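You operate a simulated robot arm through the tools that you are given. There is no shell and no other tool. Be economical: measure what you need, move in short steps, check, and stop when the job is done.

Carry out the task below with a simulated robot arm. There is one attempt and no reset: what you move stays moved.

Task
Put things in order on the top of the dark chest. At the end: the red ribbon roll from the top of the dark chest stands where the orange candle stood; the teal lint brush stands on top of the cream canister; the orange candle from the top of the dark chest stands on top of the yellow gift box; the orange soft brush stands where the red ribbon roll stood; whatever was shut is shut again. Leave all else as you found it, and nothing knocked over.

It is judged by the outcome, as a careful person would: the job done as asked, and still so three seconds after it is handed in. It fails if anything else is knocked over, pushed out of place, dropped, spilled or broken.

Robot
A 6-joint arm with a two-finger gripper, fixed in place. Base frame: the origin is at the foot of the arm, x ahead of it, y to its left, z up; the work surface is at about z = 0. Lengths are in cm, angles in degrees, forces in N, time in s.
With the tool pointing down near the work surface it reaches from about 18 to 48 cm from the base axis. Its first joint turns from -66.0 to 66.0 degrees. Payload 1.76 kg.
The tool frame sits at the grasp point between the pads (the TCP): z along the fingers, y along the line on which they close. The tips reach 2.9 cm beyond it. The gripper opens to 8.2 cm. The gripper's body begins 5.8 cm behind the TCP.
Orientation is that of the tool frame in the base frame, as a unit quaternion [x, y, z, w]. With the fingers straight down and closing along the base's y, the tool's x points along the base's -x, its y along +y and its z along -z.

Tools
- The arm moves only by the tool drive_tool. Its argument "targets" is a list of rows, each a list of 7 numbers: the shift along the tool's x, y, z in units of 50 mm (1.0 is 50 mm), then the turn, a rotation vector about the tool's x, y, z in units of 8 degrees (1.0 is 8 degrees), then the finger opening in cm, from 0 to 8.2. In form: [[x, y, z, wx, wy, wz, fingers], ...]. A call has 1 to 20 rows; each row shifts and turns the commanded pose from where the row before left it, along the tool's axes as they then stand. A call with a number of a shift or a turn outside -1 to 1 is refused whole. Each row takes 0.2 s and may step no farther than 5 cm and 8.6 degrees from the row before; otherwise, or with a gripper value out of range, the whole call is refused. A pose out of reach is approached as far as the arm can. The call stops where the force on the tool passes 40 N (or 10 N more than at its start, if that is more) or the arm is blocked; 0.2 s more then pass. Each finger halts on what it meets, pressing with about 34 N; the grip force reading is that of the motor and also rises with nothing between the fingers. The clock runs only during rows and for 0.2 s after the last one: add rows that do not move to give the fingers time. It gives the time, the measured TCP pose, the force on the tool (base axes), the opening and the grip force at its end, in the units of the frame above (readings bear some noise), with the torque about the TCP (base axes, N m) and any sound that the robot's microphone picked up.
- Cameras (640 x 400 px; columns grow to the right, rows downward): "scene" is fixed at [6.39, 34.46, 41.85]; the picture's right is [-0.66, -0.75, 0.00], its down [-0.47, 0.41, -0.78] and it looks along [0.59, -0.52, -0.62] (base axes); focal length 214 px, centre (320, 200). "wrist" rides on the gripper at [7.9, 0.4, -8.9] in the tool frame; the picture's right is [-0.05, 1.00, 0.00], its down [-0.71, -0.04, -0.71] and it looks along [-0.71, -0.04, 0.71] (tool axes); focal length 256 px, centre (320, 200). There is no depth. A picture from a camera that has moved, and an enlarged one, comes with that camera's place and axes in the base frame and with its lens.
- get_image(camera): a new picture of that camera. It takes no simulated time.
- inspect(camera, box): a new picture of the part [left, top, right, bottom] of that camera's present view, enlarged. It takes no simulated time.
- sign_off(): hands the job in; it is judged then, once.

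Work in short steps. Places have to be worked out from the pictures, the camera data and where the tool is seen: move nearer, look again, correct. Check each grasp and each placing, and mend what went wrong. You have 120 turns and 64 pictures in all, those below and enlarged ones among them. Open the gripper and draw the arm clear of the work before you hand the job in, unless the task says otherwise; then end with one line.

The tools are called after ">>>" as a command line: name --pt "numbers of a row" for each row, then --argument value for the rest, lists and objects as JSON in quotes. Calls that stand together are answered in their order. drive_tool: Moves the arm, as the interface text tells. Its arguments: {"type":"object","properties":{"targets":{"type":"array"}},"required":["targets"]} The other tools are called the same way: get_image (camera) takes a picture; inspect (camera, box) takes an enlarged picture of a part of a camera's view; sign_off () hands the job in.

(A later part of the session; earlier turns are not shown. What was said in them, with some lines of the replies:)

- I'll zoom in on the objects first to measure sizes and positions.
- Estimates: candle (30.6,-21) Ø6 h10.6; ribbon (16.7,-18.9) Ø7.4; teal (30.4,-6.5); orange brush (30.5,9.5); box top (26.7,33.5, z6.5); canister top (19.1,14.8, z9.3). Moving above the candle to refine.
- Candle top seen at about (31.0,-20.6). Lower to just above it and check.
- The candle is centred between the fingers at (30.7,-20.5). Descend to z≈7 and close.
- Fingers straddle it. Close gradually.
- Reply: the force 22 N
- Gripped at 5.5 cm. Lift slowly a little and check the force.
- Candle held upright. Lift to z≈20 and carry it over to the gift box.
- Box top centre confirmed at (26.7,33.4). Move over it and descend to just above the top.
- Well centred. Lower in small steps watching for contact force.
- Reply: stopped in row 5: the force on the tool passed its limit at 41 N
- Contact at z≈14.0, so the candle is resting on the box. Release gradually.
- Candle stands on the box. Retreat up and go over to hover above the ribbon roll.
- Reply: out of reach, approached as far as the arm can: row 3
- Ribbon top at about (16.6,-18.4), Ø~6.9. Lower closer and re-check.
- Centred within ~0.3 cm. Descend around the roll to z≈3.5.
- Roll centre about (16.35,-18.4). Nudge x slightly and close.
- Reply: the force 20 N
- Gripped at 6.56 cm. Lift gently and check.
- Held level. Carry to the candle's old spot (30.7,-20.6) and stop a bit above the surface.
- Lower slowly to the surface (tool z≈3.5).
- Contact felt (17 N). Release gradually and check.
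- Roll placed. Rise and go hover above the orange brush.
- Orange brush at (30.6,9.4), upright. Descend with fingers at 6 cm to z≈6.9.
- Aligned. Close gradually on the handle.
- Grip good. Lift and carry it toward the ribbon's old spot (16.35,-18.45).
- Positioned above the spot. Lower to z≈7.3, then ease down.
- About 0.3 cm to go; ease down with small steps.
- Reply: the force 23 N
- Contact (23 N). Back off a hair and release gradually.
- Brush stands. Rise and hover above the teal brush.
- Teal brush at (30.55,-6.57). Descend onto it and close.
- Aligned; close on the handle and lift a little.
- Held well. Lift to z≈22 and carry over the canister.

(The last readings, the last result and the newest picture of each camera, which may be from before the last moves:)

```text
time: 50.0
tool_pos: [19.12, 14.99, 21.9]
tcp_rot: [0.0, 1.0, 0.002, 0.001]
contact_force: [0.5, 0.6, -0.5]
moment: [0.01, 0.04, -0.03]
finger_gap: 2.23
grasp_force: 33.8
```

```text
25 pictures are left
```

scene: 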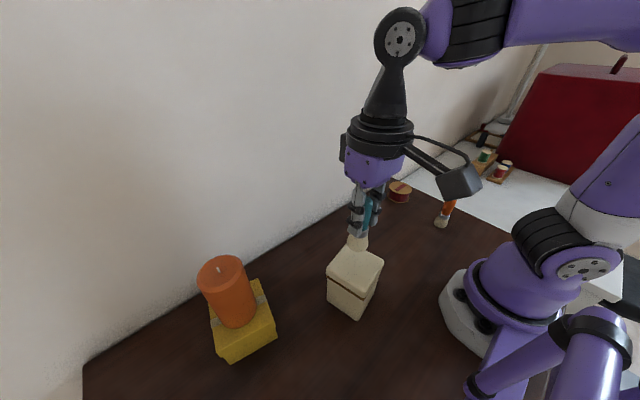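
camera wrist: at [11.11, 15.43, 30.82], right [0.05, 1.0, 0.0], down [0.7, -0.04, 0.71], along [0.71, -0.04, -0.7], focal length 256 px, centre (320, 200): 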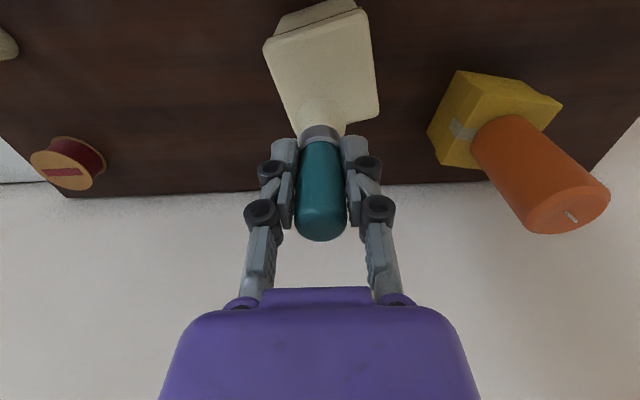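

Canister top centre ≈(19.15,15.4). Shift y +0.4 and lower to just above.

>>> drive_tool --pt "0.01 0.08 0 0 0 0 1.6" --pt "0 0 0.3 0 0 0 1.6" --pt "0 0 0.3 0 0 0 1.6" --pt "0 0 0.24 0 0 0 1.6" --pt "0 0 0 0 0 0 1.6"

>>> get_image --camera "wrist"

>>> inspect --camera "scene" --box '[292, 200, 420, 280]'

```text
time: 51.2
tool_pos: [19.29, 15.35, 17.73]
tcp_rot: [0.001, 1.0, 0.003, 0.002]
contact_force: [-2.2, -4.0, 23.4]
moment: [-0.23, 0.1, -0.05]
finger_gap: 2.25
grasp_force: 34.1
```

```text
24 pictures are left
camera wrist: at [11.2, 15.73, 26.67], right [0.05, 1.0, 0.01], down [0.7, -0.04, 0.71], along [0.71, -0.03, -0.7], focal length 256 px, centre (320, 200)
```

wrist: 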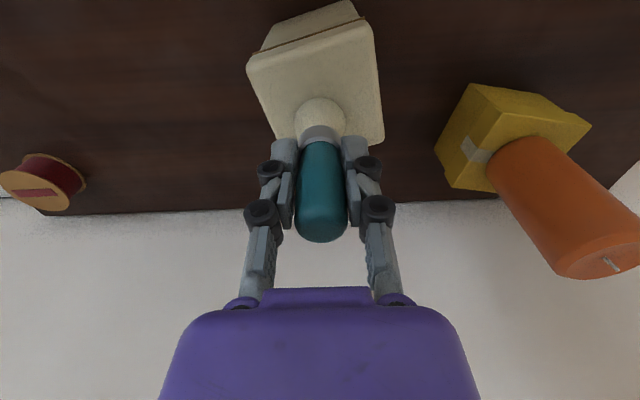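

```text
5.00 times, centred on (356, 240) of scene
camera zoom: at [6.38, 34.46, 41.86], right [-0.66, -0.75, 0.0], down [-0.47, 0.41, -0.78], along [0.59, -0.52, -0.62], focal length 1072 px, centre (140, 0)
```

zoom: 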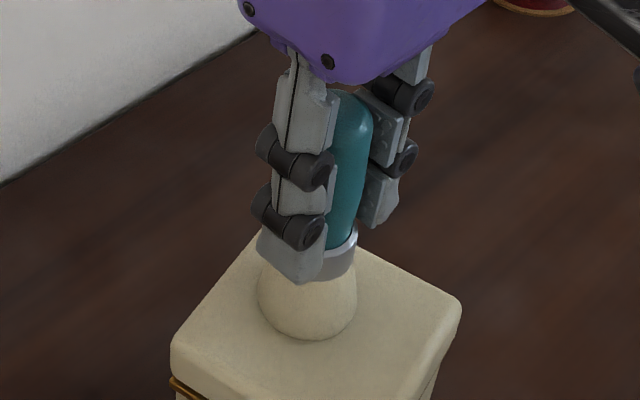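

Already resting on the lid with 23 N (top is ≈10.9 high), and well centred. Ease off a hair and release gradually.

>>> drive_tool --pt "0 0 -0.015 0 0 0 1.6" --pt "0 0 0 0 0 0 2.1" --pt "0 0 0 0 0 0 2.4" --pt "0 0 0 0 0 0 3.0" --pt "0 0 0 0 0 0 4.0" --pt "0 0 0 0 0 0 5.5" --pt "0 0 0 0 0 0 5.5"

>>> get_image --camera "wrist"

```text
time: 52.8
tool_pos: [19.19, 15.3, 17.76]
tcp_rot: [0.0, 1.0, 0.002, 0.003]
contact_force: [-0.5, 0.0, -0.2]
moment: [0.01, 0.01, 0.01]
finger_gap: 5.52
grasp_force: 0.1
```

```text
22 pictures are left
camera wrist: at [11.15, 15.74, 26.71], right [0.05, 1.0, 0.0], down [0.7, -0.04, 0.71], along [0.71, -0.04, -0.7], focal length 256 px, centre (320, 200)
```

wrist: 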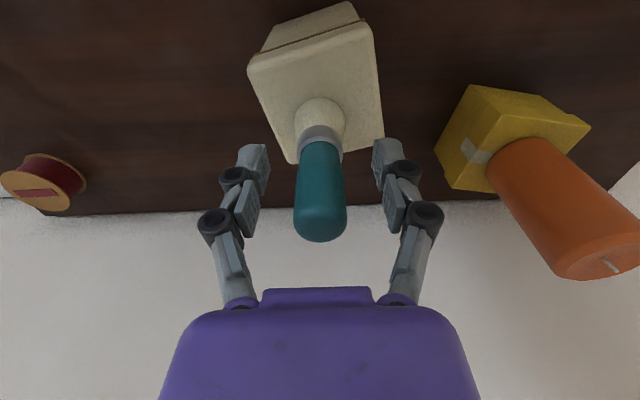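

Brush stands free. Rise straight up and retreat toward the start area, then check everything.

>>> drive_tool --pt "0 0 -0.3 0 0 0 5.5" --pt "0 0 -0.6 0 0 0 5.5" --pt "0 0 -0.8 0 0 0 5.5" --pt "0 0 -0.8 0 0 0 5.5" --pt "-0.3 -0.6 0 0 0 0 6" --pt "-0.4 -0.7 0 0 0 0 6" --pt "-0.4 -0.7 0 0 0 0 6" --pt "-0.4 -0.7 0 0 0 0 6" --pt "-0.3 -0.6 0 0 0 0 6" --pt "0 0 0 0 0 0 6"

>>> get_image --camera "scene"

>>> inspect --camera "scene" --box '[310, 150, 470, 250]'

>>> inspect --camera "scene" --box '[190, 230, 414, 370]'

```text
time: 55.0
tool_pos: [28.11, -1.3, 30.02]
tcp_rot: [0.0, 1.0, 0.002, 0.003]
contact_force: [0.4, 0.3, 0.7]
moment: [0.01, -0.04, 0.0]
finger_gap: 6.01
grasp_force: 0.1
```

```text
21 pictures are left
```

scene: 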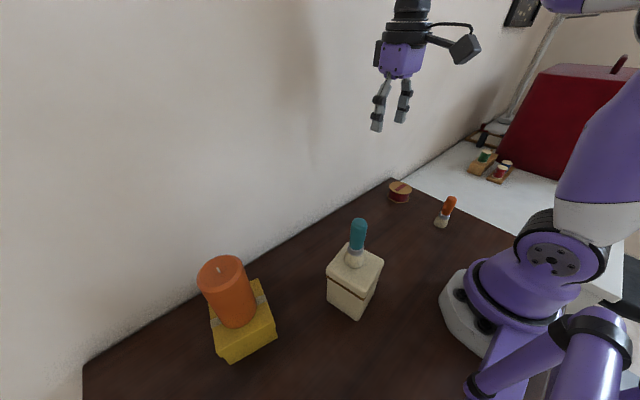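

```text
4.00 times, centred on (390, 200) of scene
camera zoom: at [6.39, 34.46, 41.85], right [-0.66, -0.75, 0.0], down [-0.47, 0.41, -0.78], along [0.59, -0.52, -0.62], focal length 858 px, centre (40, 200)
```

zoom: 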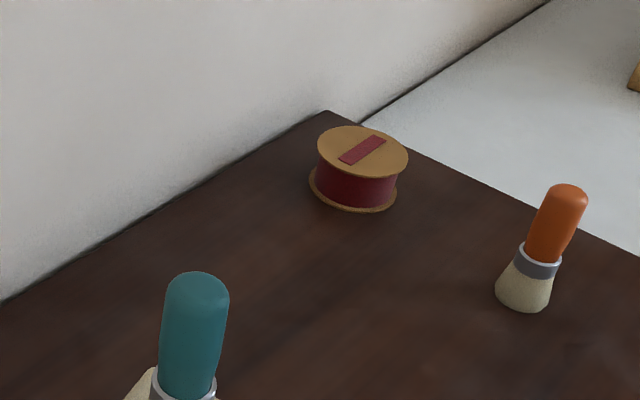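

```text
2.86 times, centred on (302, 300) of scene
camera zoom: at [6.39, 34.46, 41.85], right [-0.66, -0.75, 0.0], down [-0.47, 0.41, -0.78], along [0.59, -0.52, -0.62], focal length 613 px, centre (371, -86)
```

zoom: 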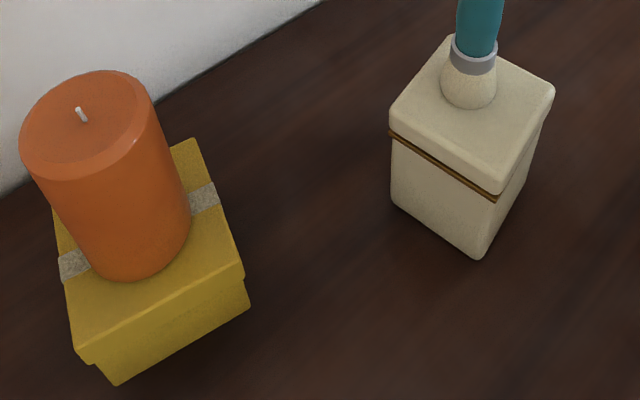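

Everything is standing: the roll is on the candle's spot, the orange brush on the roll's spot, the teal brush fully on the canister lid and the candle on the gift box. The lids are shut and the arm is clear, so I'm handing in.

>>> sign_off

```text
The job is handed in.
```

The job is handed in: all four items are where you asked, and the last pictures show them standing, with the lids shut and nothing else moved. The ribbon roll is about 0.5 cm off the candle's exact spot, and the teal brush is about 1.5 cm off the centre of the canister lid.
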